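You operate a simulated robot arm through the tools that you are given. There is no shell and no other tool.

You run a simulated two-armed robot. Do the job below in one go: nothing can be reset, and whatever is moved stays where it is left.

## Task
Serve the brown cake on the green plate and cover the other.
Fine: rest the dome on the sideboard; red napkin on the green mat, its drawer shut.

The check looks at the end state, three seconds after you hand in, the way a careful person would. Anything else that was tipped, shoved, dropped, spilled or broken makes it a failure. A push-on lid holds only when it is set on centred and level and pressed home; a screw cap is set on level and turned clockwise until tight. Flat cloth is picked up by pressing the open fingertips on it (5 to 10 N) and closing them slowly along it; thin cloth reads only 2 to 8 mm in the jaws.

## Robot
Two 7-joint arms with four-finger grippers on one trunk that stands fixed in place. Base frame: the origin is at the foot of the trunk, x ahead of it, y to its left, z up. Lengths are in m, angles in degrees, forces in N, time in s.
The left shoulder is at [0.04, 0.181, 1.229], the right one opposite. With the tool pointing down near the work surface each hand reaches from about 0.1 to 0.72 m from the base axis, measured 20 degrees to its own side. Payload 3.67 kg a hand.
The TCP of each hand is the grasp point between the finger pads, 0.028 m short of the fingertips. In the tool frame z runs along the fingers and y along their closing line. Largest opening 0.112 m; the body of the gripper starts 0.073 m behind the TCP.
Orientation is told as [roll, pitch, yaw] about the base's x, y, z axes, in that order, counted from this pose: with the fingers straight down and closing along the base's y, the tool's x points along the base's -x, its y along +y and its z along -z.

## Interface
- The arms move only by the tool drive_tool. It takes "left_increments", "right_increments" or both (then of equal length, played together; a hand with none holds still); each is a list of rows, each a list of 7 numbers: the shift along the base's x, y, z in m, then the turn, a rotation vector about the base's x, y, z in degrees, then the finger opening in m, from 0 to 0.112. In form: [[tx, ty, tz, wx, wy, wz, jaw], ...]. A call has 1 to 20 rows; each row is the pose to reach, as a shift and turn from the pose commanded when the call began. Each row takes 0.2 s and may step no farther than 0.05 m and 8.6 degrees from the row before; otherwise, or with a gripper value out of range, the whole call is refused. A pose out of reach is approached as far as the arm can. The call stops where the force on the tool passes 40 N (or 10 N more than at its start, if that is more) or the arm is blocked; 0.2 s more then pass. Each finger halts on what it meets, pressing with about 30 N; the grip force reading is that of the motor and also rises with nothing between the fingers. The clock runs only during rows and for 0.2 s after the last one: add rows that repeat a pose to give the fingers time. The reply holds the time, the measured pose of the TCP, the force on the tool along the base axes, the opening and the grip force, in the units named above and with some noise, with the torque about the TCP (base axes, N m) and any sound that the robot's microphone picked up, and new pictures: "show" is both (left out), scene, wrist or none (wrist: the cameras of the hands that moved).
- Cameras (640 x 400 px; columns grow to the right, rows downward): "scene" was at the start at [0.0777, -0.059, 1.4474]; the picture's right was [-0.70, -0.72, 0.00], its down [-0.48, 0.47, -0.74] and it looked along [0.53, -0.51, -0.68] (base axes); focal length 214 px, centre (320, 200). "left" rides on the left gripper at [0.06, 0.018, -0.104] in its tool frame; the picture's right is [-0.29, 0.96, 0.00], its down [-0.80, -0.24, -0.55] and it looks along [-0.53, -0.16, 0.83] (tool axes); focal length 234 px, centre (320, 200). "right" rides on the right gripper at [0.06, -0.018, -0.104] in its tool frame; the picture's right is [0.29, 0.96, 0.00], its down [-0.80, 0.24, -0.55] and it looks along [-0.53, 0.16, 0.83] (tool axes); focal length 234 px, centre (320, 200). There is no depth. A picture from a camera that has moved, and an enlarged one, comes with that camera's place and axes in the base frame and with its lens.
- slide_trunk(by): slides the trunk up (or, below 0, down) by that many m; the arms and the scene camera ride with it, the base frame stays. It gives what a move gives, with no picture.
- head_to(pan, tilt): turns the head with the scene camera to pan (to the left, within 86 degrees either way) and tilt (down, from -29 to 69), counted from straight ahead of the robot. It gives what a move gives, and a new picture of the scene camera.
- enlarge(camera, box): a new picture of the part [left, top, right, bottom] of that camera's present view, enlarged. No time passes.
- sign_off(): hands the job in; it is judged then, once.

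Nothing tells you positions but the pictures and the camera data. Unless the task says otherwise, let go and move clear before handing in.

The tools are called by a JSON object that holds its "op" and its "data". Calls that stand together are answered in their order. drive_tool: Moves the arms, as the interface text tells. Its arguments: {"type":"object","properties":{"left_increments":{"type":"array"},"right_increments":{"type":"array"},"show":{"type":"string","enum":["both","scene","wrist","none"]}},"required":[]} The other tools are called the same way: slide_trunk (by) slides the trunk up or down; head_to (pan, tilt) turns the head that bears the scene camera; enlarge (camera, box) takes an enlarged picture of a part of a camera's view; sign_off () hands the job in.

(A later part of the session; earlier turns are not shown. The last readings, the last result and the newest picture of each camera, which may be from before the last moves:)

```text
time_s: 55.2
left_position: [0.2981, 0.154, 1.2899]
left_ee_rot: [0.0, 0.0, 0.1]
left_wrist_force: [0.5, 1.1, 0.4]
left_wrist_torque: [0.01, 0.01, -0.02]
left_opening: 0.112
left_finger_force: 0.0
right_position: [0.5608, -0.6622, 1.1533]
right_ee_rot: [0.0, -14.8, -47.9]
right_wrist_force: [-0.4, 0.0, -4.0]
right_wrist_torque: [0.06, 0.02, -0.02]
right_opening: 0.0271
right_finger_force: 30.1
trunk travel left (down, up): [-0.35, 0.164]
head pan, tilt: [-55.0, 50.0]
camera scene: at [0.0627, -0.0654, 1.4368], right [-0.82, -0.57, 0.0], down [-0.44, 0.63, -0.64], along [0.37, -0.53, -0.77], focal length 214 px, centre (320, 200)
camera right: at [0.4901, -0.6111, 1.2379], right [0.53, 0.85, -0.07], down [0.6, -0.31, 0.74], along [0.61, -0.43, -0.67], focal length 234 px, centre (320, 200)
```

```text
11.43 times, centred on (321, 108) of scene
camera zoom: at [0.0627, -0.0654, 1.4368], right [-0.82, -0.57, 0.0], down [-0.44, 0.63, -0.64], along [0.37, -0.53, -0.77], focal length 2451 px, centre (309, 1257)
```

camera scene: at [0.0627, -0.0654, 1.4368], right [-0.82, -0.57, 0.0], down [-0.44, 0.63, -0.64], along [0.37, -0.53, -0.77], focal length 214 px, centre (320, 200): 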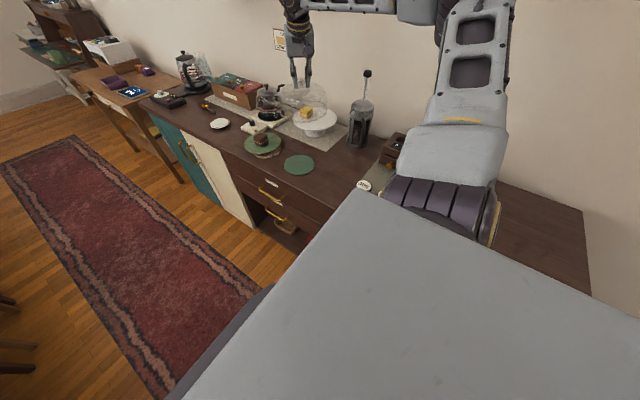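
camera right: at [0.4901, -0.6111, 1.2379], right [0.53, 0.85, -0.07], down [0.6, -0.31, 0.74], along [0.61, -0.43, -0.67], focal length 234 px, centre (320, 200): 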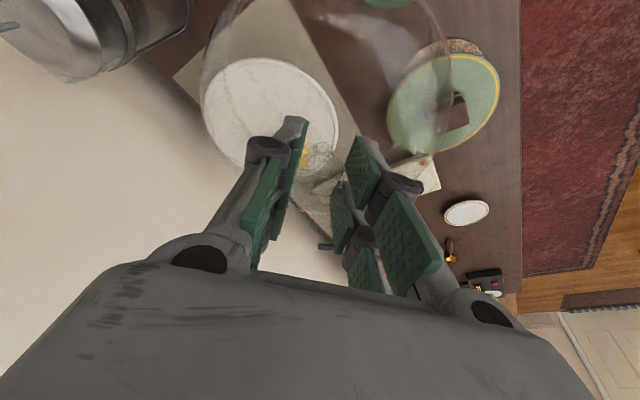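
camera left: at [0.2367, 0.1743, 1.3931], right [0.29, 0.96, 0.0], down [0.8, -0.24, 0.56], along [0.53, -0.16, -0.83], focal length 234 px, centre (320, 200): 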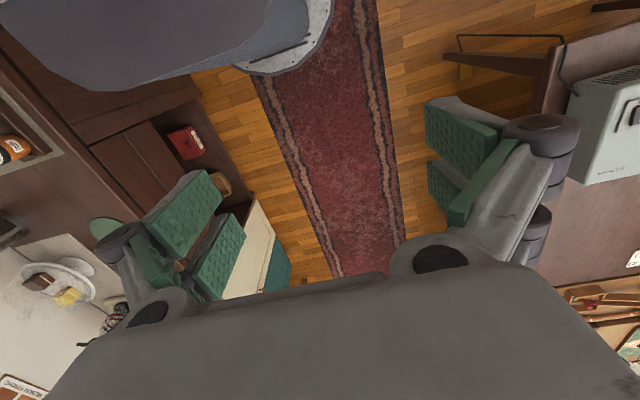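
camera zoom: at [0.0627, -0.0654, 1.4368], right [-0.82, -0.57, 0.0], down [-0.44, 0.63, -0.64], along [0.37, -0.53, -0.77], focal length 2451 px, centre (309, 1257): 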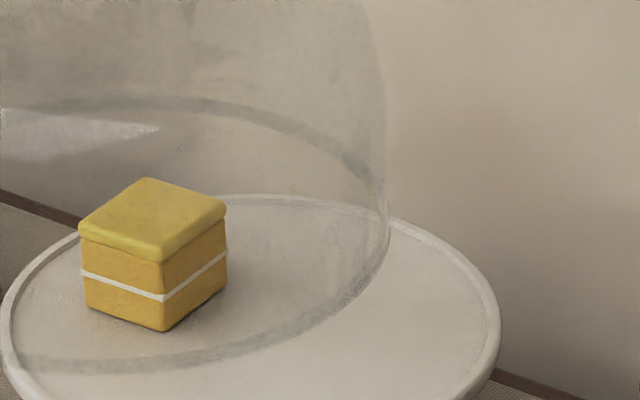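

The rim is level within a couple of degrees, which will settle on contact. I continue to above the stand and lower part way.

{"op": "drive_tool", "data": {"right_increments": [[0.008, -0.026, 0, 0, 0, 0, 0.018], [0.016, -0.052, 0, 0, 0, 0, 0.018], [0.024, -0.078, 0, 0, 0, 0, 0.018], [0.032, -0.104, 0, 0, 0, 0, 0.018], [0.04, -0.13, 0, 0, 0, 0, 0.018], [0.04, -0.13, 0, 0, 0, 0, 0.018], [0.04, -0.13, -0.02, 0, 0, 0, 0.018], [0.04, -0.13, -0.045, 0, 0, 0, 0.018], [0.04, -0.13, -0.045, 0, 0, 0, 0.018]]}}

{"op": "enlarge", "data": {"camera": "scene", "box": [280, 75, 360, 140]}}

{"op": "enlarge", "data": {"camera": "right", "box": [190, 0, 470, 200]}}

```text
time_s: 57.2
left_position: [0.2982, 0.1559, 1.29]
left_ee_rot: [-0.2, 0.0, 0.1]
left_wrist_force: [-0.8, 0.7, 0.2]
left_wrist_torque: [-0.02, -0.06, -0.01]
left_opening: 0.112
left_finger_force: 0.1
right_position: [0.5984, -0.7891, 1.1104]
right_ee_rot: [0.1, -15.0, -48.0]
right_wrist_force: [-0.1, 0.3, -2.9]
right_wrist_torque: [-0.01, -0.02, -0.01]
right_opening: 0.0268
right_finger_force: 30.3
trunk travel left (down, up): [-0.35, 0.164]
head pan, tilt: [-55.0, 50.0]
camera scene: at [0.0621, -0.0637, 1.437], right [-0.82, -0.57, 0.0], down [-0.44, 0.63, -0.64], along [0.37, -0.53, -0.77], focal length 214 px, centre (320, 200)
camera right: at [0.5279, -0.7378, 1.1933], right [0.53, 0.85, -0.07], down [0.6, -0.3, 0.74], along [0.61, -0.43, -0.67], focal length 234 px, centre (320, 200)
```

scene: 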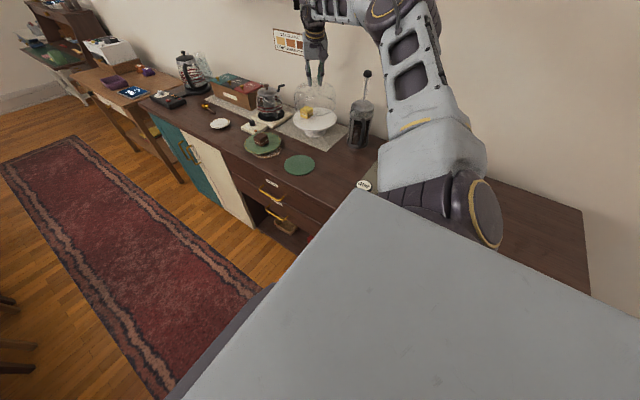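
right: 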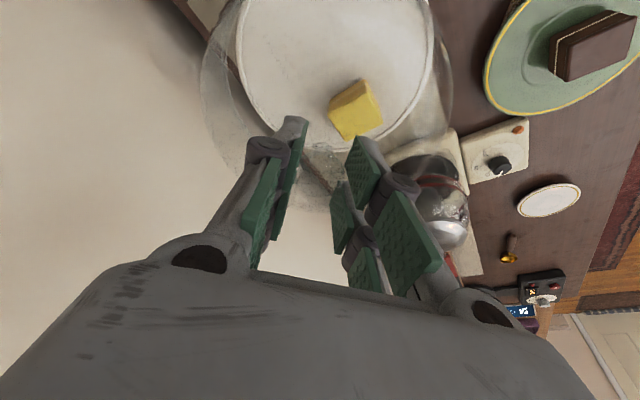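

```text
6.15 times, centred on (320, 108) of scene
camera zoom: at [0.0621, -0.0637, 1.437], right [-0.82, -0.57, 0.0], down [-0.44, 0.63, -0.64], along [0.37, -0.53, -0.77], focal length 1320 px, centre (320, 769)
```

zoom: 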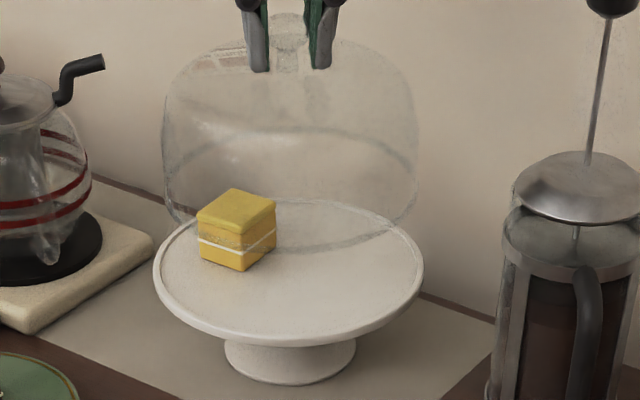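

```text
2.00 times, centred on (330, 100) of right
camera zoom: at [0.5279, -0.7378, 1.1933], right [0.53, 0.85, -0.07], down [0.6, -0.3, 0.74], along [0.61, -0.43, -0.67], focal length 468 px, centre (300, 400)
```

zoom: 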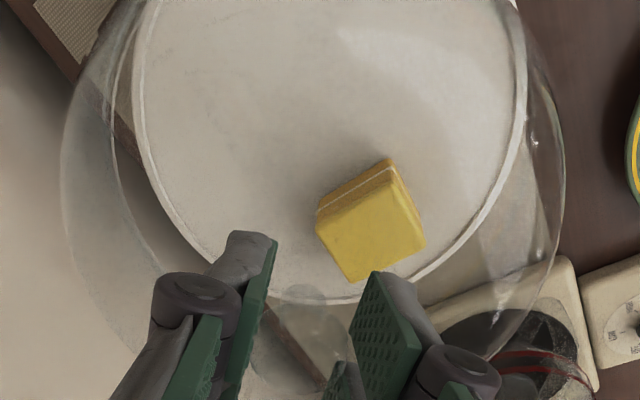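

The dome hangs level and centred over the stand. I lower it further, stopping about 1 cm above the stand.

{"op": "drive_tool", "data": {"right_increments": [[0, 0, -0.015, 0, 0, 0, 0.018], [0, 0, -0.03, 0, 0, 0, 0.018], [0, 0, -0.042, 0, 0, 0, 0.018], [0, 0, -0.05, 0, 0, 0, 0.018], [0, 0, -0.05, 0, 0, 0, 0.018]]}}

{"op": "enlarge", "data": {"camera": "scene", "box": [280, 75, 360, 140]}}

{"op": "enlarge", "data": {"camera": "right", "box": [190, 0, 470, 200]}}

```text
time_s: 58.4
left_position: [0.2987, 0.1556, 1.29]
left_ee_rot: [0.0, 0.0, 0.0]
left_wrist_force: [-0.6, 0.5, -0.9]
left_wrist_torque: [0.0, 0.03, 0.03]
left_opening: 0.112
left_finger_force: 0.1
right_position: [0.5991, -0.7887, 1.0585]
right_ee_rot: [0.0, -14.9, -48.0]
right_wrist_force: [-0.1, 0.8, -3.8]
right_wrist_torque: [0.0, -0.02, 0.01]
right_opening: 0.0266
right_finger_force: 30.3
trunk travel left (down, up): [-0.35, 0.164]
head pan, tilt: [-55.0, 50.0]
camera scene: at [0.0625, -0.0641, 1.4369], right [-0.82, -0.57, 0.0], down [-0.44, 0.63, -0.64], along [0.37, -0.53, -0.77], focal length 214 px, centre (320, 200)
camera right: at [0.5285, -0.7377, 1.1434], right [0.53, 0.85, -0.07], down [0.6, -0.31, 0.74], along [0.61, -0.43, -0.67], focal length 234 px, centre (320, 200)
```

scene: 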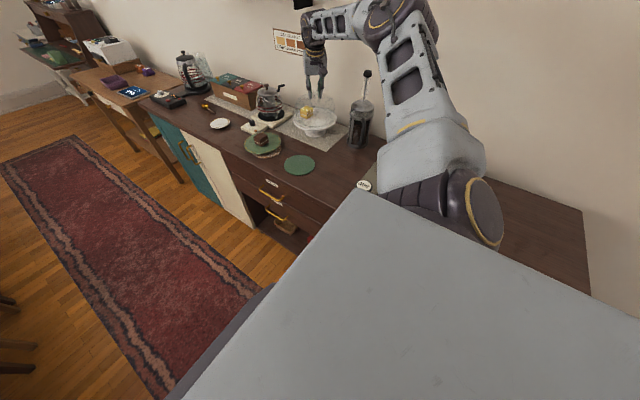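
right: 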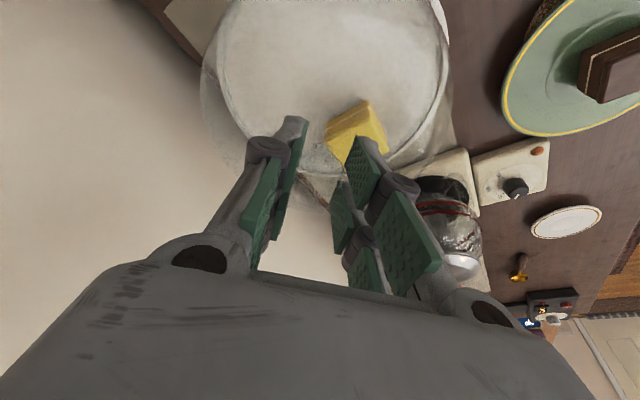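

```text
6.15 times, centred on (320, 108) of scene
camera zoom: at [0.0625, -0.0641, 1.4369], right [-0.82, -0.57, 0.0], down [-0.44, 0.63, -0.64], along [0.37, -0.53, -0.77], focal length 1320 px, centre (320, 769)
```

zoom: 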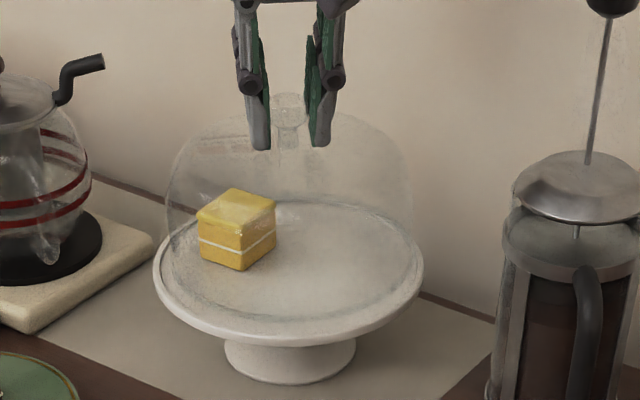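

```text
2.00 times, centred on (330, 100) of right
camera zoom: at [0.5285, -0.7377, 1.1434], right [0.53, 0.85, -0.07], down [0.6, -0.31, 0.74], along [0.61, -0.43, -0.67], focal length 468 px, centre (300, 400)
```

zoom: 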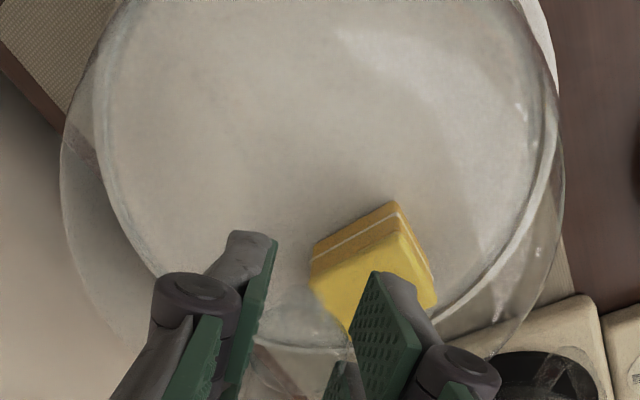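

{"op": "drive_tool", "data": {"right_increments": [[0, 0, -0.003, 0, 0, 0, 0.018], [0, 0, -0.005, 0, 0, 0, 0.018], [0, 0, -0.005, 0, 0, 0, 0.018]], "show": "none"}}

```text
time_s: 59.2
left_position: [0.2978, 0.1545, 1.2899]
left_ee_rot: [0.0, 0.0, 0.2]
left_wrist_force: [-0.1, 0.5, -0.1]
left_wrist_torque: [0.03, 0.0, 0.0]
left_opening: 0.1121
left_finger_force: 0.1
right_position: [0.5982, -0.7902, 1.0551]
right_ee_rot: [0.0, -15.0, -47.9]
right_wrist_force: [-0.1, -0.1, -4.0]
right_wrist_torque: [0.06, 0.01, 0.0]
right_opening: 0.0268
right_finger_force: 30.1
trunk travel left (down, up): [-0.35, 0.164]
head pan, tilt: [-55.0, 50.0]
```

{"op": "drive_tool", "data": {"right_increments": [[0, 0, -0.002, 0, 0, 0, 0.018], [0, 0, -0.003, 0, 0, 0, 0.018], [0, 0, -0.003, 0, 0, 0, 0.018]], "show": "none"}}

{"op": "enlarge", "data": {"camera": "scene", "box": [285, 85, 350, 138]}}

```text
time_s: 60.0
left_position: [0.2974, 0.1547, 1.291]
left_ee_rot: [-0.1, 0.1, 0.1]
left_wrist_force: [0.4, 0.5, 0.4]
left_wrist_torque: [0.02, 0.01, 0.0]
left_opening: 0.1117
left_finger_force: 0.2
right_position: [0.5983, -0.7903, 1.0524]
right_ee_rot: [0.1, -15.0, -48.0]
right_wrist_force: [-0.8, -0.1, 0.3]
right_wrist_torque: [0.11, -0.22, -0.07]
right_opening: 0.0268
right_finger_force: 30.1
trunk travel left (down, up): [-0.35, 0.164]
head pan, tilt: [-55.0, 50.0]
```

```text
7.55 times, centred on (318, 112) of scene
camera zoom: at [0.0623, -0.0641, 1.4369], right [-0.82, -0.57, 0.0], down [-0.44, 0.63, -0.64], along [0.37, -0.53, -0.77], focal length 1619 px, centre (339, 868)
```

zoom: 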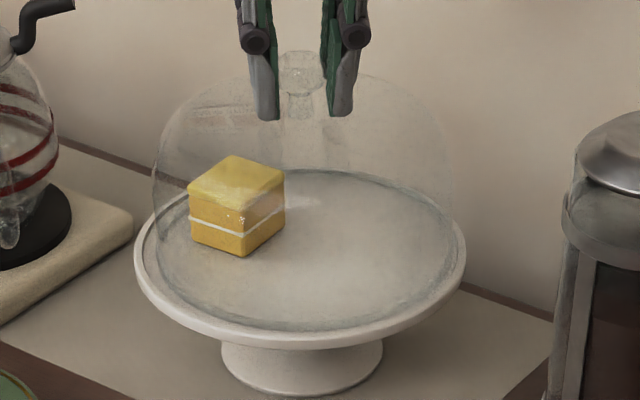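

Contact has begun on the dome's left side. I zoom in to see how the rim sits relative to the stand's lip.

{"op": "enlarge", "data": {"camera": "scene", "box": [296, 104, 320, 134]}}

{"op": "enlarge", "data": {"camera": "scene", "box": [316, 104, 340, 134]}}

{"op": "enlarge", "data": {"camera": "right", "box": [190, 0, 470, 200]}}

```text
13.33 times, centred on (308, 119) of scene
camera zoom: at [0.0623, -0.0641, 1.4369], right [-0.82, -0.57, 0.0], down [-0.44, 0.63, -0.64], along [0.37, -0.53, -0.77], focal length 2860 px, centre (480, 1280)
```

zoom: 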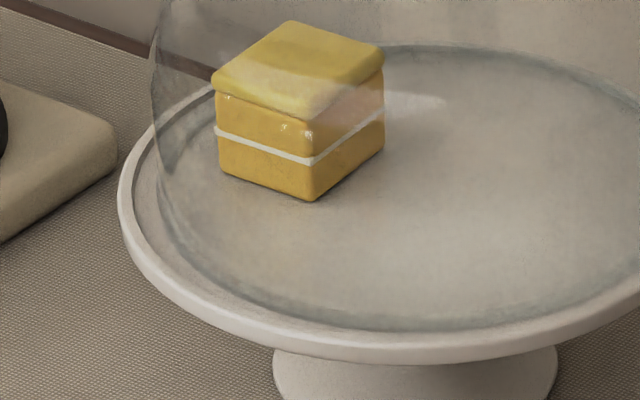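

```text
13.33 times, centred on (328, 119) of scene
camera zoom: at [0.0623, -0.0641, 1.4369], right [-0.82, -0.57, 0.0], down [-0.44, 0.63, -0.64], along [0.37, -0.53, -0.77], focal length 2860 px, centre (213, 1280)
```

zoom: 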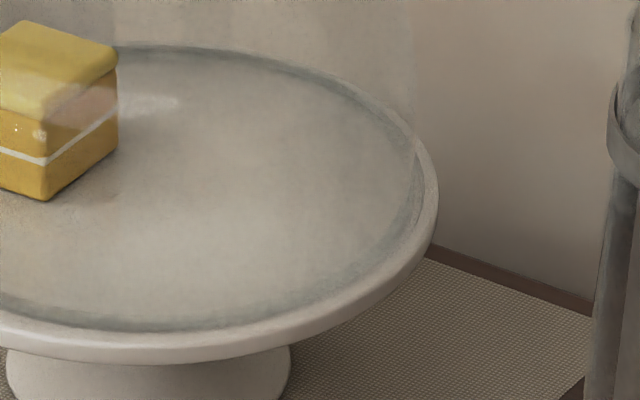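

```text
2.00 times, centred on (330, 100) of right
camera zoom: at [0.5284, -0.7388, 1.1364], right [0.53, 0.85, -0.07], down [0.6, -0.31, 0.74], along [0.61, -0.43, -0.67], focal length 468 px, centre (300, 400)
```

zoom: 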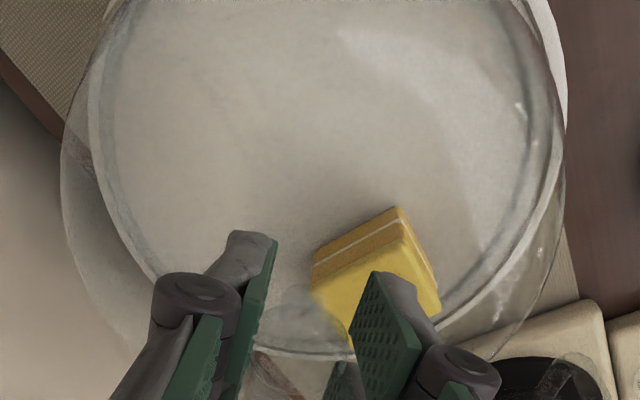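

The dome is about 3 mm too far to the picture's right, close to the lip. I raise 4 mm, shift it 3 mm back toward centre, and lower again.

{"op": "drive_tool", "data": {"right_increments": [[0, 0, 0.004, 0, 0, 0, 0.018], [0.0026, 0.0018, 0.004, 0, 0, 0, 0.018], [0.0026, 0.0018, 0.002, 0, 0, 0, 0.018], [0.0026, 0.0018, 0.0, 0, 0, 0, 0.018], [0.0026, 0.0018, 0.0, 0, 0, 0, 0.018]], "show": "none"}}

{"op": "enlarge", "data": {"camera": "scene", "box": [296, 104, 320, 134]}}

{"op": "enlarge", "data": {"camera": "scene", "box": [316, 104, 340, 134]}}

```text
time_s: 61.2
left_position: [0.2979, 0.1556, 1.2907]
left_ee_rot: [0.0, 0.0, 0.2]
left_wrist_force: [0.4, 1.0, 0.6]
left_wrist_torque: [-0.02, 0.02, 0.02]
left_opening: 0.1119
left_finger_force: 0.0
right_position: [0.6012, -0.7874, 1.0529]
right_ee_rot: [0.0, -15.0, -48.0]
right_wrist_force: [-0.6, -0.5, -1.0]
right_wrist_torque: [0.09, -0.17, -0.03]
right_opening: 0.0272
right_finger_force: 30.6
trunk travel left (down, up): [-0.35, 0.164]
head pan, tilt: [-55.0, 50.0]
```

```text
13.33 times, centred on (308, 119) of scene
camera zoom: at [0.0625, -0.0641, 1.4369], right [-0.82, -0.57, 0.0], down [-0.44, 0.63, -0.64], along [0.37, -0.53, -0.77], focal length 2860 px, centre (480, 1280)
```

zoom: 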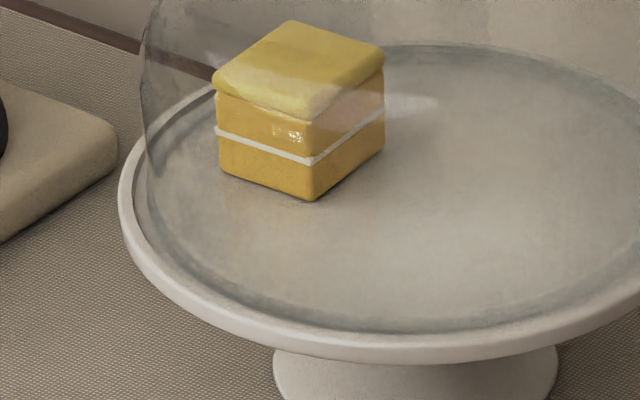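

```text
13.33 times, centred on (328, 119) of scene
camera zoom: at [0.0625, -0.0641, 1.4369], right [-0.82, -0.57, 0.0], down [-0.44, 0.63, -0.64], along [0.37, -0.53, -0.77], focal length 2860 px, centre (213, 1280)
```

zoom: 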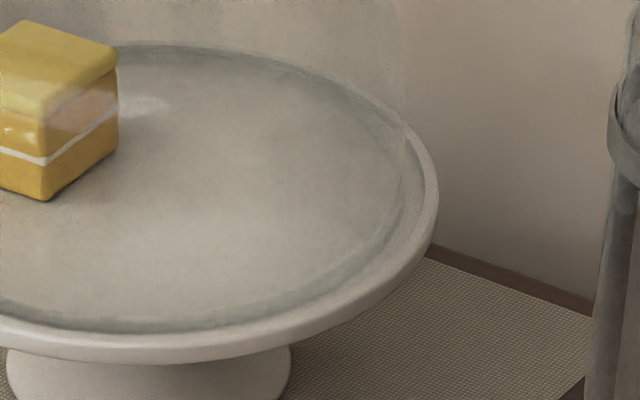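

Now it matches the original centring. I lower a bit more until the weight is taken.

{"op": "drive_tool", "data": {"right_increments": [[0, 0, -0.001, 0, 0, 0, 0.018], [0, 0, -0.002, 0, 0, 0, 0.018], [0, 0, -0.002, 0, 0, 0, 0.018]], "show": "none"}}

{"op": "enlarge", "data": {"camera": "scene", "box": [285, 85, 350, 138]}}

```text
time_s: 62.0
left_position: [0.2977, 0.1563, 1.2904]
left_ee_rot: [-0.1, 0.0, 0.0]
left_wrist_force: [-0.1, 0.7, 0.7]
left_wrist_torque: [-0.03, 0.01, 0.0]
left_opening: 0.1122
left_finger_force: 0.0
right_position: [0.5999, -0.7879, 1.0517]
right_ee_rot: [0.0, -15.0, -48.0]
right_wrist_force: [2.0, -4.1, 6.5]
right_wrist_torque: [0.27, 0.29, 0.07]
right_opening: 0.0267
right_finger_force: 30.0
trunk travel left (down, up): [-0.35, 0.164]
head pan, tilt: [-55.0, 50.0]
```

```text
7.55 times, centred on (318, 112) of scene
camera zoom: at [0.0619, -0.0636, 1.437], right [-0.82, -0.57, 0.0], down [-0.44, 0.63, -0.64], along [0.37, -0.53, -0.77], focal length 1619 px, centre (339, 868)
```

zoom: 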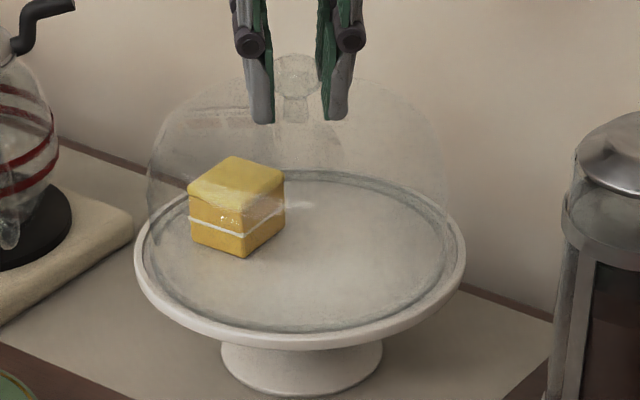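

The near edge is leaning on the lip, so the dome is about 2 mm too close to me. I raise it, shift outward 2–3 mm and lower again.

{"op": "drive_tool", "data": {"right_increments": [[0, 0, 0.004, 0, 0, 0, 0.018], [0.0012, -0.0022, 0.005, 0, 0, 0, 0.018], [0.0012, -0.0022, 0.003, 0, 0, 0, 0.018], [0.0012, -0.0022, 0.001, 0, 0, 0, 0.018], [0.0012, -0.0022, 0.001, 0, 0, 0, 0.018]], "show": "none"}}

{"op": "drive_tool", "data": {"right_increments": [[0, 0, -0.001, 0, 0, 0, 0.018], [0, 0, -0.002, 0, 0, 0, 0.018], [0, 0, -0.002, 0, 0, 0, 0.018]], "show": "none"}}

{"op": "enlarge", "data": {"camera": "scene", "box": [285, 85, 350, 138]}}

{"op": "enlarge", "data": {"camera": "right", "box": [190, 0, 470, 200]}}

```text
time_s: 63.2
left_position: [0.2983, 0.1551, 1.2902]
left_ee_rot: [0.1, 0.0, 0.2]
left_wrist_force: [0.4, -0.4, 0.2]
left_wrist_torque: [0.02, -0.01, 0.03]
left_opening: 0.112
left_finger_force: 0.2
right_position: [0.6004, -0.7894, 1.0508]
right_ee_rot: [0.0, -14.9, -47.9]
right_wrist_force: [0.8, -0.6, -2.9]
right_wrist_torque: [-0.07, 0.04, 0.04]
right_opening: 0.0268
right_finger_force: 29.8
trunk travel left (down, up): [-0.35, 0.164]
head pan, tilt: [-55.0, 50.0]
```

```text
time_s: 64.0
left_position: [0.2972, 0.1555, 1.291]
left_ee_rot: [0.0, 0.0, 0.1]
left_wrist_force: [0.3, 0.3, -0.2]
left_wrist_torque: [-0.02, 0.0, -0.01]
left_opening: 0.112
left_finger_force: 0.0
right_position: [0.6012, -0.7886, 1.0512]
right_ee_rot: [0.0, -15.1, -48.0]
right_wrist_force: [0.0, -1.2, 6.2]
right_wrist_torque: [0.36, 0.4, 0.01]
right_opening: 0.0267
right_finger_force: 29.6
trunk travel left (down, up): [-0.35, 0.164]
head pan, tilt: [-55.0, 50.0]
```

```text
7.55 times, centred on (318, 112) of scene
camera zoom: at [0.0618, -0.0635, 1.437], right [-0.82, -0.57, 0.0], down [-0.44, 0.63, -0.64], along [0.37, -0.53, -0.77], focal length 1619 px, centre (339, 868)
```

zoom: 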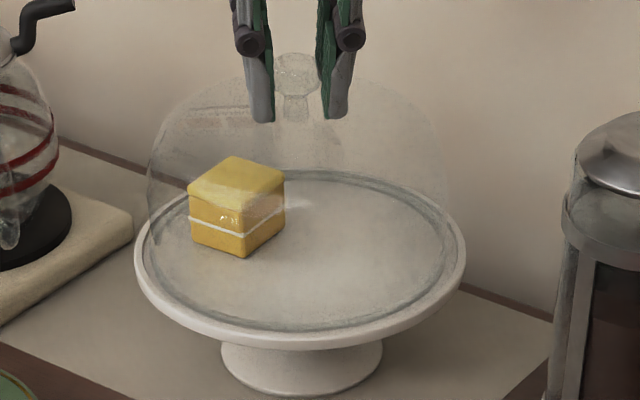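

```text
2.00 times, centred on (330, 100) of right
camera zoom: at [0.5309, -0.7378, 1.1352], right [0.53, 0.85, -0.07], down [0.6, -0.3, 0.74], along [0.61, -0.43, -0.67], focal length 468 px, centre (300, 400)
```

zoom: 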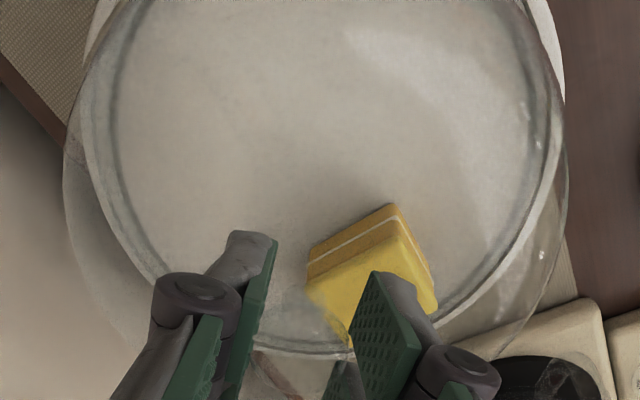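

The height now matches the original seating, with the near edge touching lightly. I ease up 1 mm and open the fingers slowly so the dome settles.

{"op": "drive_tool", "data": {"right_increments": [[0, 0, 0.0007, 0, 0, 0, 0.018], [0, 0, 0.0007, 0, 0, 0, 0.024], [0, 0, 0.0007, 0, 0, 0, 0.0275], [0, 0, 0.0007, 0, 0, 0, 0.03], [0, 0, 0.0007, 0, 0, 0, 0.034], [0, 0, 0.0007, 0, 0, 0, 0.042], [0, 0, 0.0007, 0, 0, 0, 0.052], [0, 0, 0.0007, 0, 0, 0, 0.06], [0, 0, 0.0007, 0, 0, 0, 0.06]]}}

{"op": "enlarge", "data": {"camera": "scene", "box": [285, 85, 350, 138]}}

{"op": "enlarge", "data": {"camera": "right", "box": [190, 0, 470, 200]}}

```text
time_s: 66.0
left_position: [0.2988, 0.1547, 1.2895]
left_ee_rot: [-0.1, -0.1, 0.1]
left_wrist_force: [-0.5, -0.7, 0.6]
left_wrist_torque: [-0.04, 0.02, 0.0]
left_opening: 0.112
left_finger_force: 0.1
right_position: [0.6011, -0.7899, 1.0518]
right_ee_rot: [0.0, -15.0, -48.0]
right_wrist_force: [1.1, 0.2, -0.2]
right_wrist_torque: [-0.01, 0.0, -0.01]
right_opening: 0.06
right_finger_force: 0.0
trunk travel left (down, up): [-0.35, 0.164]
head pan, tilt: [-55.0, 50.0]
camera scene: at [0.0623, -0.0639, 1.4369], right [-0.82, -0.57, 0.0], down [-0.44, 0.63, -0.64], along [0.37, -0.53, -0.77], focal length 214 px, centre (320, 200)
camera right: at [0.5309, -0.7384, 1.1355], right [0.53, 0.85, -0.07], down [0.6, -0.31, 0.74], along [0.61, -0.43, -0.67], focal length 234 px, centre (320, 200)
```

scene: 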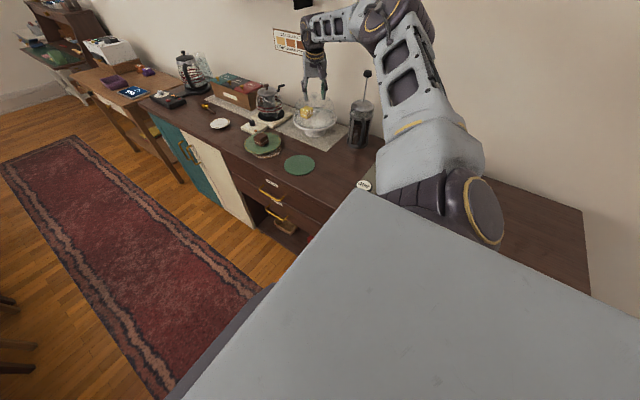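
right: 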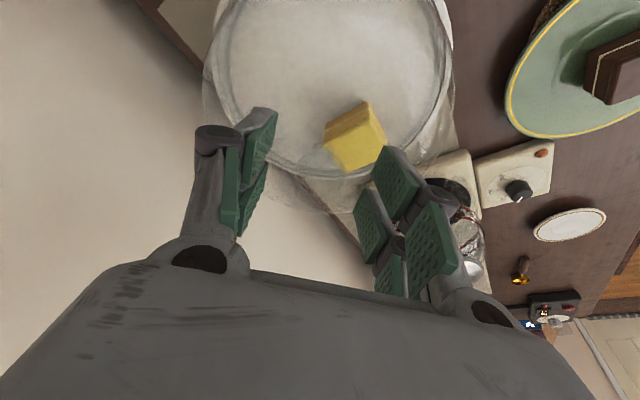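

```text
7.55 times, centred on (318, 112) of scene
camera zoom: at [0.0623, -0.0639, 1.4369], right [-0.82, -0.57, 0.0], down [-0.44, 0.63, -0.64], along [0.37, -0.53, -0.77], focal length 1619 px, centre (339, 868)
```

zoom: 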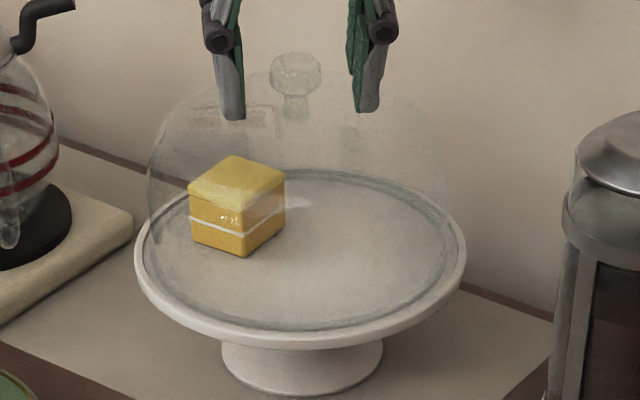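

```text
2.00 times, centred on (330, 100) of right
camera zoom: at [0.5309, -0.7384, 1.1355], right [0.53, 0.85, -0.07], down [0.6, -0.31, 0.74], along [0.61, -0.43, -0.67], focal length 468 px, centre (300, 400)
```

zoom: 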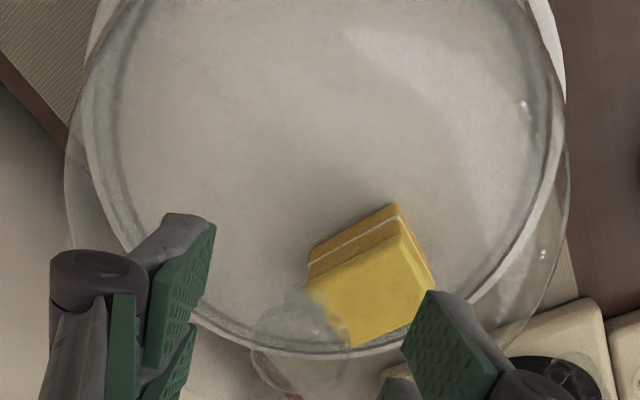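

The dome has settled inside the stand's lip over the yellow cake, centred as it was. I raise the hand straight up and clear, undoing the tilt as I back away.

{"op": "drive_tool", "data": {"right_increments": [[0, 0, 0.02, 0, 0, 0, 0.06], [0, 0, 0.045, 0, 0, 0, 0.06], [0, 0, 0.07, 0, 0, 0, 0.06], [0, 0, 0.09, 0, 0, 0, 0.06], [-0.02, 0.03, 0.1, 0, 0, 0, 0.06], [-0.04, 0.07, 0.11, 3.7, 3.3, 0, 0.06], [-0.06, 0.11, 0.12, 7.4, 6.7, 0, 0.06], [-0.09, 0.15, 0.12, 11.15, 10.03, 0, 0.06], [-0.12, 0.19, 0.12, 11.15, 10.03, 0, 0.06], [-0.14, 0.23, 0.12, 11.15, 10.03, 0, 0.06], [-0.14, 0.27, 0.12, 11.15, 10.03, 0, 0.06], [-0.14, 0.31, 0.12, 11.15, 10.03, 0, 0.06], [-0.14, 0.35, 0.12, 11.15, 10.03, 0, 0.06]]}}

{"op": "enlarge", "data": {"camera": "scene", "box": [230, 80, 350, 170]}}

{"op": "enlarge", "data": {"camera": "scene", "box": [285, 85, 350, 138]}}

```text
time_s: 68.8
left_position: [0.2984, 0.1555, 1.2904]
left_ee_rot: [-0.1, 0.0, 0.1]
left_wrist_force: [-0.2, 0.3, 0.4]
left_wrist_torque: [-0.01, 0.01, -0.02]
left_opening: 0.1123
left_finger_force: 0.1
right_position: [0.4615, -0.438, 1.1711]
right_ee_rot: [0.0, 0.0, -48.1]
right_wrist_force: [0.5, 1.0, 1.0]
right_wrist_torque: [0.0, 0.01, 0.0]
right_opening: 0.06
right_finger_force: 0.1
trunk travel left (down, up): [-0.35, 0.164]
head pan, tilt: [-55.0, 50.0]
camera scene: at [0.0625, -0.0625, 1.437], right [-0.82, -0.57, 0.0], down [-0.44, 0.63, -0.64], along [0.37, -0.53, -0.77], focal length 214 px, centre (320, 200)
camera right: at [0.4082, -0.4056, 1.2744], right [0.52, 0.85, 0.0], down [0.71, -0.43, 0.55], along [0.47, -0.29, -0.83], focal length 234 px, centre (320, 200)
```

scene: 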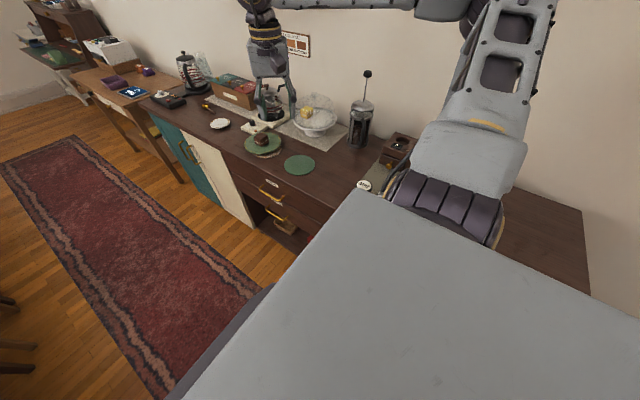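
right: 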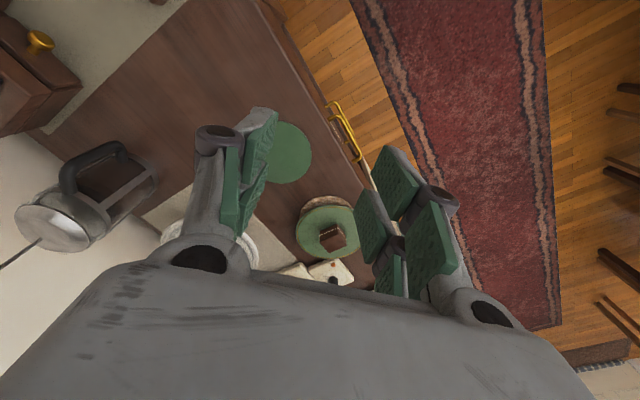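

```text
4.44 times, centred on (290, 125) of scene
camera zoom: at [0.0625, -0.0625, 1.437], right [-0.82, -0.57, 0.0], down [-0.44, 0.63, -0.64], along [0.37, -0.53, -0.77], focal length 953 px, centre (453, 533)
```

zoom: 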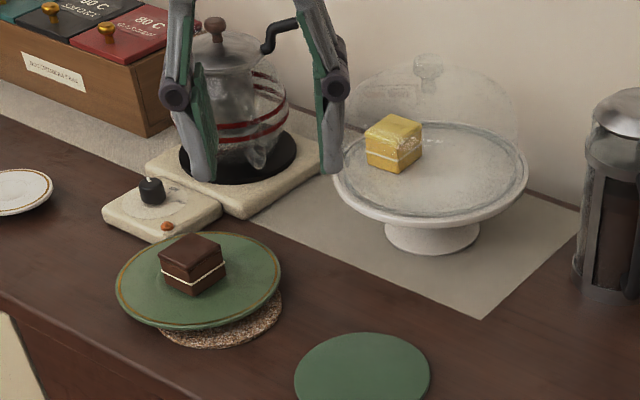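

```text
7.55 times, centred on (318, 112) of scene
camera zoom: at [0.0625, -0.0625, 1.437], right [-0.82, -0.57, 0.0], down [-0.44, 0.63, -0.64], along [0.37, -0.53, -0.77], focal length 1619 px, centre (339, 868)
```

zoom: 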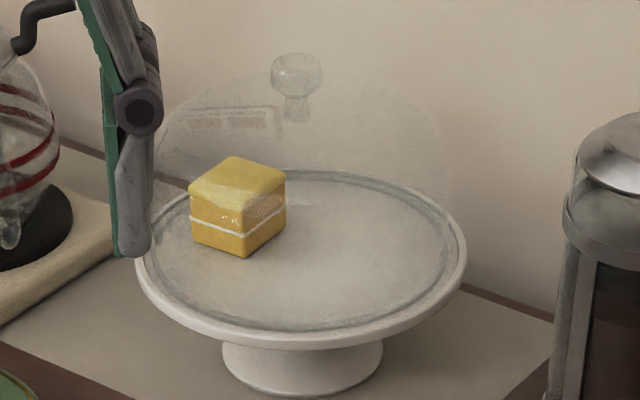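

The cake and dome are done. Now the napkin drawer: I enlarge both views of the handles to locate them.

{"op": "enlarge", "data": {"camera": "scene", "box": [240, 165, 320, 245]}}

{"op": "enlarge", "data": {"camera": "right", "box": [280, 60, 420, 200]}}

{"op": "enlarge", "data": {"camera": "left", "box": [80, 80, 300, 260]}}

```text
5.00 times, centred on (280, 205) of scene
camera zoom: at [0.0625, -0.0625, 1.437], right [-0.82, -0.57, 0.0], down [-0.44, 0.63, -0.64], along [0.37, -0.53, -0.77], focal length 1072 px, centre (520, 175)
```

zoom: 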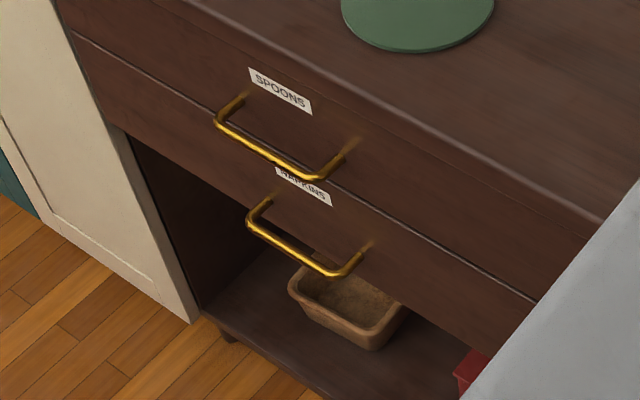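

```text
2.86 times, centred on (350, 130) of right
camera zoom: at [0.4082, -0.4056, 1.2744], right [0.52, 0.85, 0.0], down [0.71, -0.43, 0.55], along [0.47, -0.29, -0.83], focal length 669 px, centre (234, 400)
```

zoom: 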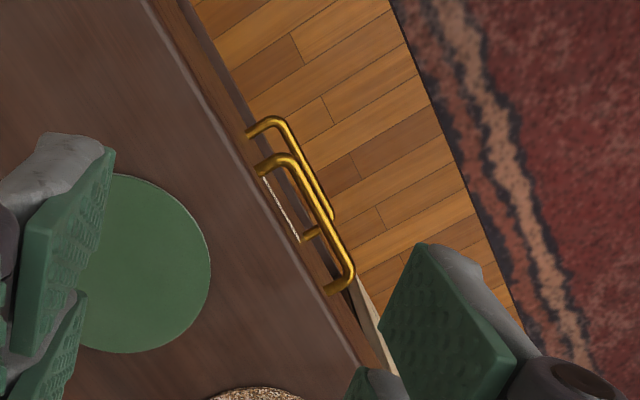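

```text
2.22 times, centred on (190, 170) of left
camera zoom: at [0.2379, 0.1738, 1.393], right [0.29, 0.96, 0.0], down [0.8, -0.24, 0.55], along [0.53, -0.16, -0.83], focal length 520 px, centre (609, 267)
```

zoom: 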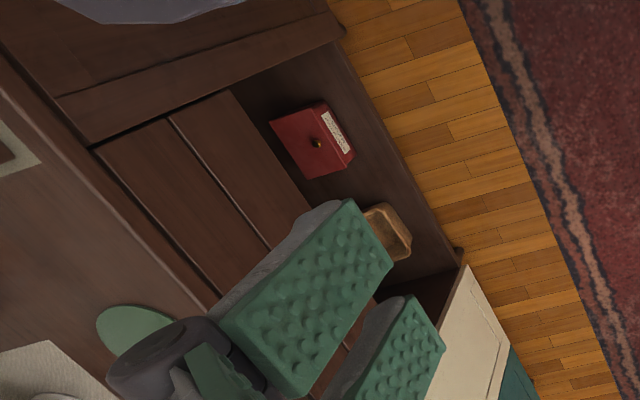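

The napkin drawer's handle bar runs x 0.54–0.64 at about y -0.438, z 0.595, with the drawer face near y -0.468. I move the right hand in front of the drawers and turn it to yaw 0.

{"op": "drive_tool", "data": {"right_increments": [[0.0, 0.035, 0, 0, 0, 8, 0.06], [0.0, 0.07, 0, 0, 0, 16, 0.06], [0.01, 0.105, -0.01, 0, 0, 24, 0.06], [0.02, 0.14, -0.02, 0, 0, 32, 0.06], [0.03, 0.175, -0.04, 0, 0, 40, 0.06], [0.04, 0.2, -0.06, 0, 0, 48, 0.06], [0.06, 0.21, -0.09, 0, 0, 48, 0.06], [0.08, 0.21, -0.12, 0, 0, 48, 0.06], [0.08, 0.21, -0.12, 0, 0, 48, 0.06]]}}

```text
time_s: 70.8
left_position: [0.2969, 0.1554, 1.2914]
left_ee_rot: [0.0, 0.1, 0.1]
left_wrist_force: [0.3, -0.3, 0.0]
left_wrist_torque: [-0.01, -0.04, 0.01]
left_opening: 0.1118
left_finger_force: 0.1
right_position: [0.5428, -0.2284, 1.0481]
right_ee_rot: [0.0, -0.2, 0.1]
right_wrist_force: [-0.5, -0.7, 0.6]
right_wrist_torque: [0.04, -0.03, 0.0]
right_opening: 0.0601
right_finger_force: 0.1
trunk travel left (down, up): [-0.35, 0.164]
head pan, tilt: [-55.0, 50.0]
camera scene: at [0.0612, -0.0639, 1.437], right [-0.82, -0.57, 0.0], down [-0.44, 0.63, -0.64], along [0.37, -0.53, -0.77], focal length 214 px, centre (320, 200)
camera right: at [0.4828, -0.245, 1.1517], right [-0.29, 0.96, 0.0], down [0.8, 0.24, 0.56], along [0.53, 0.16, -0.83], focal length 234 px, centre (320, 200)
```

scene: 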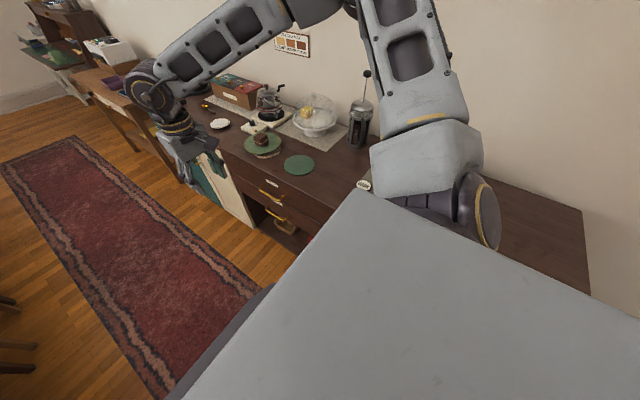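
right: 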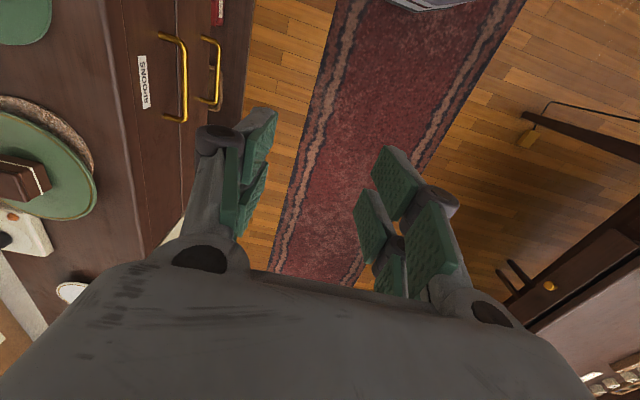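

{"op": "enlarge", "data": {"camera": "right", "box": [120, 10, 280, 130]}}

{"op": "enlarge", "data": {"camera": "scene", "box": [240, 165, 320, 245]}}

```text
3.33 times, centred on (200, 70) of right
camera zoom: at [0.4828, -0.245, 1.1517], right [-0.29, 0.96, 0.0], down [0.8, 0.24, 0.56], along [0.53, 0.16, -0.83], focal length 781 px, centre (720, 633)
```

zoom: 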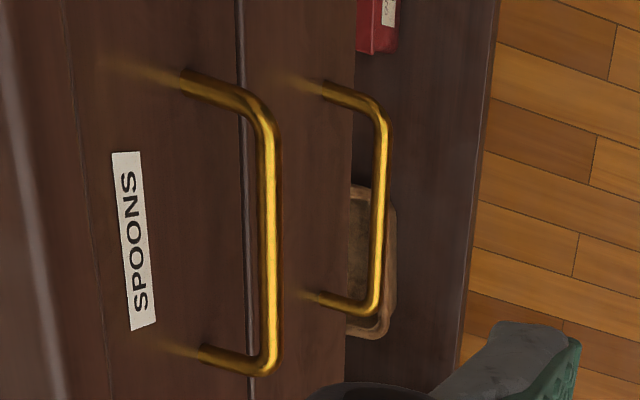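

```text
5.00 times, centred on (280, 205) of scene
camera zoom: at [0.0612, -0.0639, 1.437], right [-0.82, -0.57, 0.0], down [-0.44, 0.63, -0.64], along [0.37, -0.53, -0.77], focal length 1072 px, centre (520, 175)
```

zoom: 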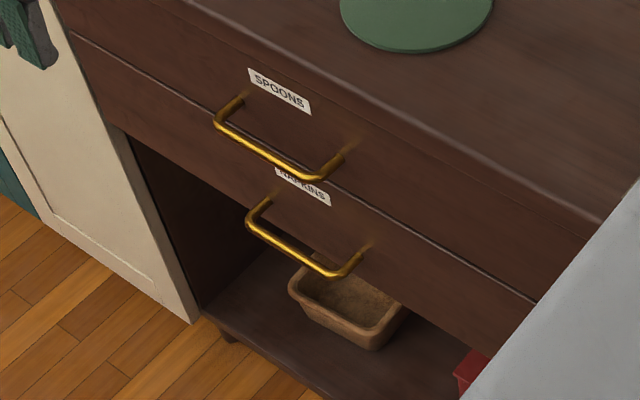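

The lower handle refines to x 0.54–0.656, y≈-0.438, z≈0.592. I roll the hand to point down and toward the drawers while lowering in front of them.

{"op": "drive_tool", "data": {"right_increments": [[0.007, 0.0, -0.03, -8, 0, 0, 0.06], [0.014, 0.0, -0.06, -16, 0, 0, 0.06], [0.021, 0.0, -0.09, -24, 0, 0, 0.06], [0.028, 0.0, -0.12, -32, 0, 0, 0.06], [0.035, 0.0, -0.15, -40, 0, 0, 0.06], [0.042, 0.0, -0.18, -48, 0, 0, 0.06], [0.05, 0.0, -0.21, -55, 0, 0, 0.06], [0.052, 0.0, -0.25, -55, 0, 0, 0.06], [0.052, 0.0, -0.25, -55, 0, 0, 0.06]]}}

{"op": "enlarge", "data": {"camera": "scene", "box": [180, 130, 340, 250]}}

```text
time_s: 72.8
left_position: [0.2981, 0.1554, 1.2891]
left_ee_rot: [-0.1, 0.0, 0.1]
left_wrist_force: [0.4, -0.6, -0.2]
left_wrist_torque: [0.0, 0.0, 0.0]
left_opening: 0.112
left_finger_force: 0.0
right_position: [0.5054, -0.3553, 0.9481]
right_ee_rot: [-55.0, 0.0, 0.0]
right_wrist_force: [-0.6, 0.0, 0.2]
right_wrist_torque: [0.02, 0.02, 0.05]
right_opening: 0.0601
right_finger_force: 0.0
right hand out of reach, approached as far as the arm can: row 3, 4, 5, 6, 7, 8, 9
trunk travel left (down, up): [-0.35, 0.164]
head pan, tilt: [-55.0, 50.0]
camera scene: at [0.0622, -0.0636, 1.4369], right [-0.82, -0.57, 0.0], down [-0.44, 0.63, -0.64], along [0.37, -0.53, -0.77], focal length 214 px, centre (320, 200)
camera right: at [0.4452, -0.2809, 1.0216], right [-0.29, 0.55, -0.78], down [0.8, 0.59, 0.12], along [0.53, -0.59, -0.61], focal length 234 px, centre (320, 200)
```

scene: 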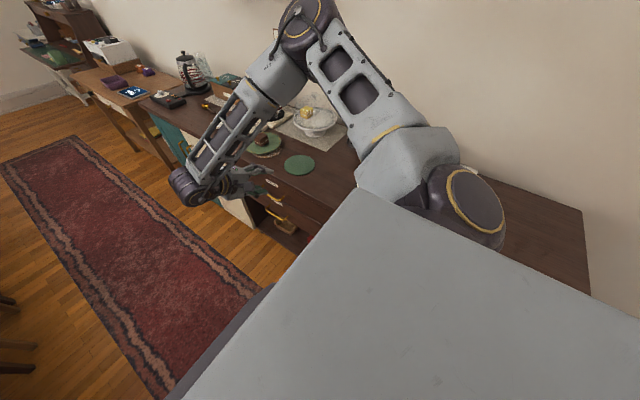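
right: 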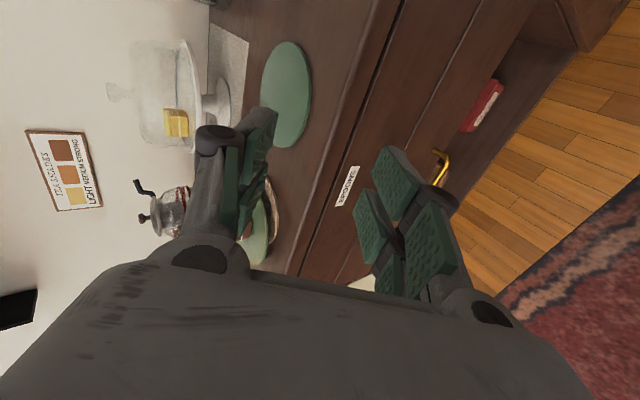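

```text
3.33 times, centred on (260, 190) of scene
camera zoom: at [0.0622, -0.0636, 1.4369], right [-0.82, -0.57, 0.0], down [-0.44, 0.63, -0.64], along [0.37, -0.53, -0.77], focal length 715 px, centre (520, 233)
```

zoom: 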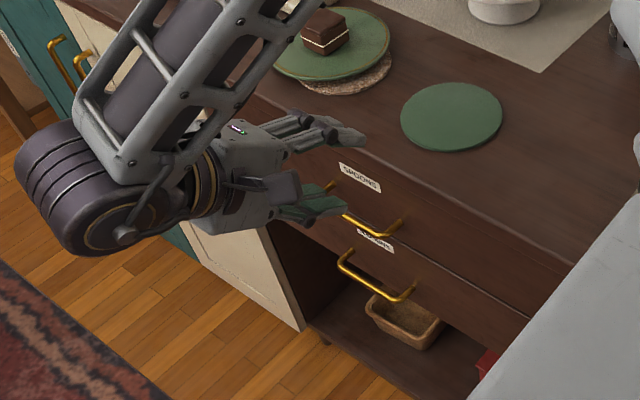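

The right wrist reached a joint limit turning this way. I back out, level the hand, then turn it the other way round (about yaw -180) before pointing it at the handle.

{"op": "drive_tool", "data": {"right_increments": [[0.0, 0.03, 0.02, 8, 0, 0, 0.06], [0.0, 0.06, 0.04, 16, 0, 0, 0.06], [0.0, 0.09, 0.06, 24, 0, 0, 0.06], [0.0, 0.11, 0.08, 32, 0, 0, 0.06], [0.0, 0.11, 0.1, 40, 0, 0, 0.06], [0.0, 0.11, 0.11, 48, 0, 0, 0.06], [0.0, 0.11, 0.11, 55, 0, 0, 0.06], [0.0, 0.11, 0.11, 55, 0, 0, 0.06]], "show": "scene"}}

```text
time_s: 74.6
left_position: [0.2986, 0.1564, 1.2905]
left_ee_rot: [-0.1, 0.0, 0.2]
left_wrist_force: [0.1, 0.7, 0.2]
left_wrist_torque: [-0.02, -0.05, -0.01]
left_opening: 0.1123
left_finger_force: 0.1
right_position: [0.5026, -0.2548, 1.0621]
right_ee_rot: [0.2, -0.1, 0.1]
right_wrist_force: [0.1, 0.1, 0.6]
right_wrist_torque: [-0.02, -0.01, -0.01]
right_opening: 0.0602
right_finger_force: 0.1
trunk travel left (down, up): [-0.35, 0.164]
head pan, tilt: [-55.0, 50.0]
camera scene: at [0.0624, -0.0634, 1.4369], right [-0.82, -0.57, 0.0], down [-0.44, 0.63, -0.64], along [0.37, -0.53, -0.77], focal length 214 px, centre (320, 200)
```

scene: 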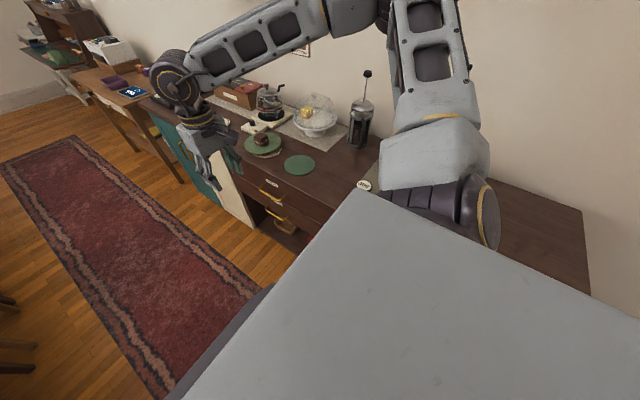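

{"op": "drive_tool", "data": {"right_increments": [[0, 0, 0, 0, 0, -8.4, 0.06], [0, 0, 0, 0, 0, -16.8, 0.06], [0, 0, 0, 0, 0, -25.2, 0.06], [0, 0, 0, 0, 0, -33.6, 0.06], [0, 0, 0, 0, 0, -42, 0.06], [0, 0, 0, 0, 0, -50.4, 0.06], [0, 0, 0, 0, 0, -58.8, 0.06], [0, 0, 0, 0, 0, -67.2, 0.06], [0, 0, 0, 0, 0, -75.6, 0.06], [0, 0, 0, 0, 0, -84, 0.06], [0, 0, 0, 0, 0, -92.4, 0.06], [0, 0, 0, 0, 0, -100.8, 0.06], [0, 0, 0, 0, 0, -109.2, 0.06], [0, 0, 0, 0, 0, -117.6, 0.06], [0, 0, 0, 0, 0, -126, 0.06], [0, 0, 0, 0, 0, -134.4, 0.06], [0, 0, 0, 0, 0, -142.8, 0.06], [0, 0, 0, 0, 0, -151.2, 0.06], [0, 0, 0, 0, 0, -159.6, 0.06], [0, 0, 0, 0, 0, -168, 0.06]]}}

```text
time_s: 78.8
left_position: [0.2979, 0.1543, 1.2905]
left_ee_rot: [-0.2, -0.1, 0.1]
left_wrist_force: [-0.5, 0.1, 0.3]
left_wrist_torque: [-0.02, 0.01, 0.01]
left_opening: 0.1122
left_finger_force: 0.0
right_position: [0.5043, -0.2556, 1.0616]
right_ee_rot: [0.1, 0.0, -168.3]
right_wrist_force: [-0.4, 0.4, 0.2]
right_wrist_torque: [-0.02, -0.02, -0.01]
right_opening: 0.06
right_finger_force: 0.0
trunk travel left (down, up): [-0.35, 0.164]
head pan, tilt: [-55.0, 50.0]
camera scene: at [0.0623, -0.0638, 1.4369], right [-0.82, -0.57, 0.0], down [-0.44, 0.63, -0.64], along [0.37, -0.53, -0.77], focal length 214 px, centre (320, 200)
camera right: at [0.5585, -0.2259, 1.1645], right [0.48, -0.88, 0.0], down [-0.73, -0.4, 0.55], along [-0.49, -0.27, -0.83], focal length 234 px, centre (320, 200)
```

scene: 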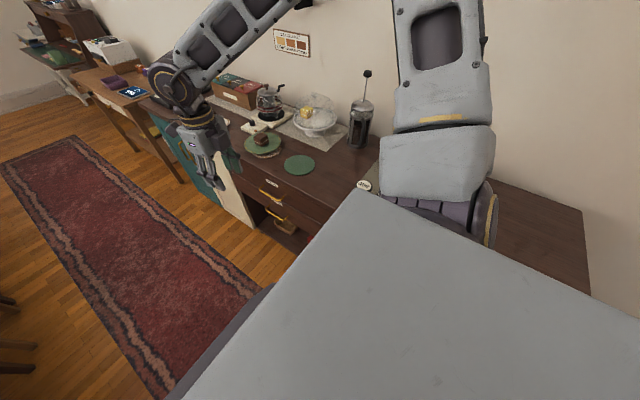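
right: 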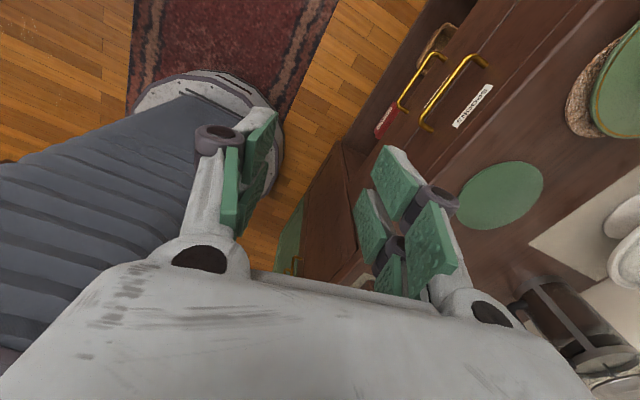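

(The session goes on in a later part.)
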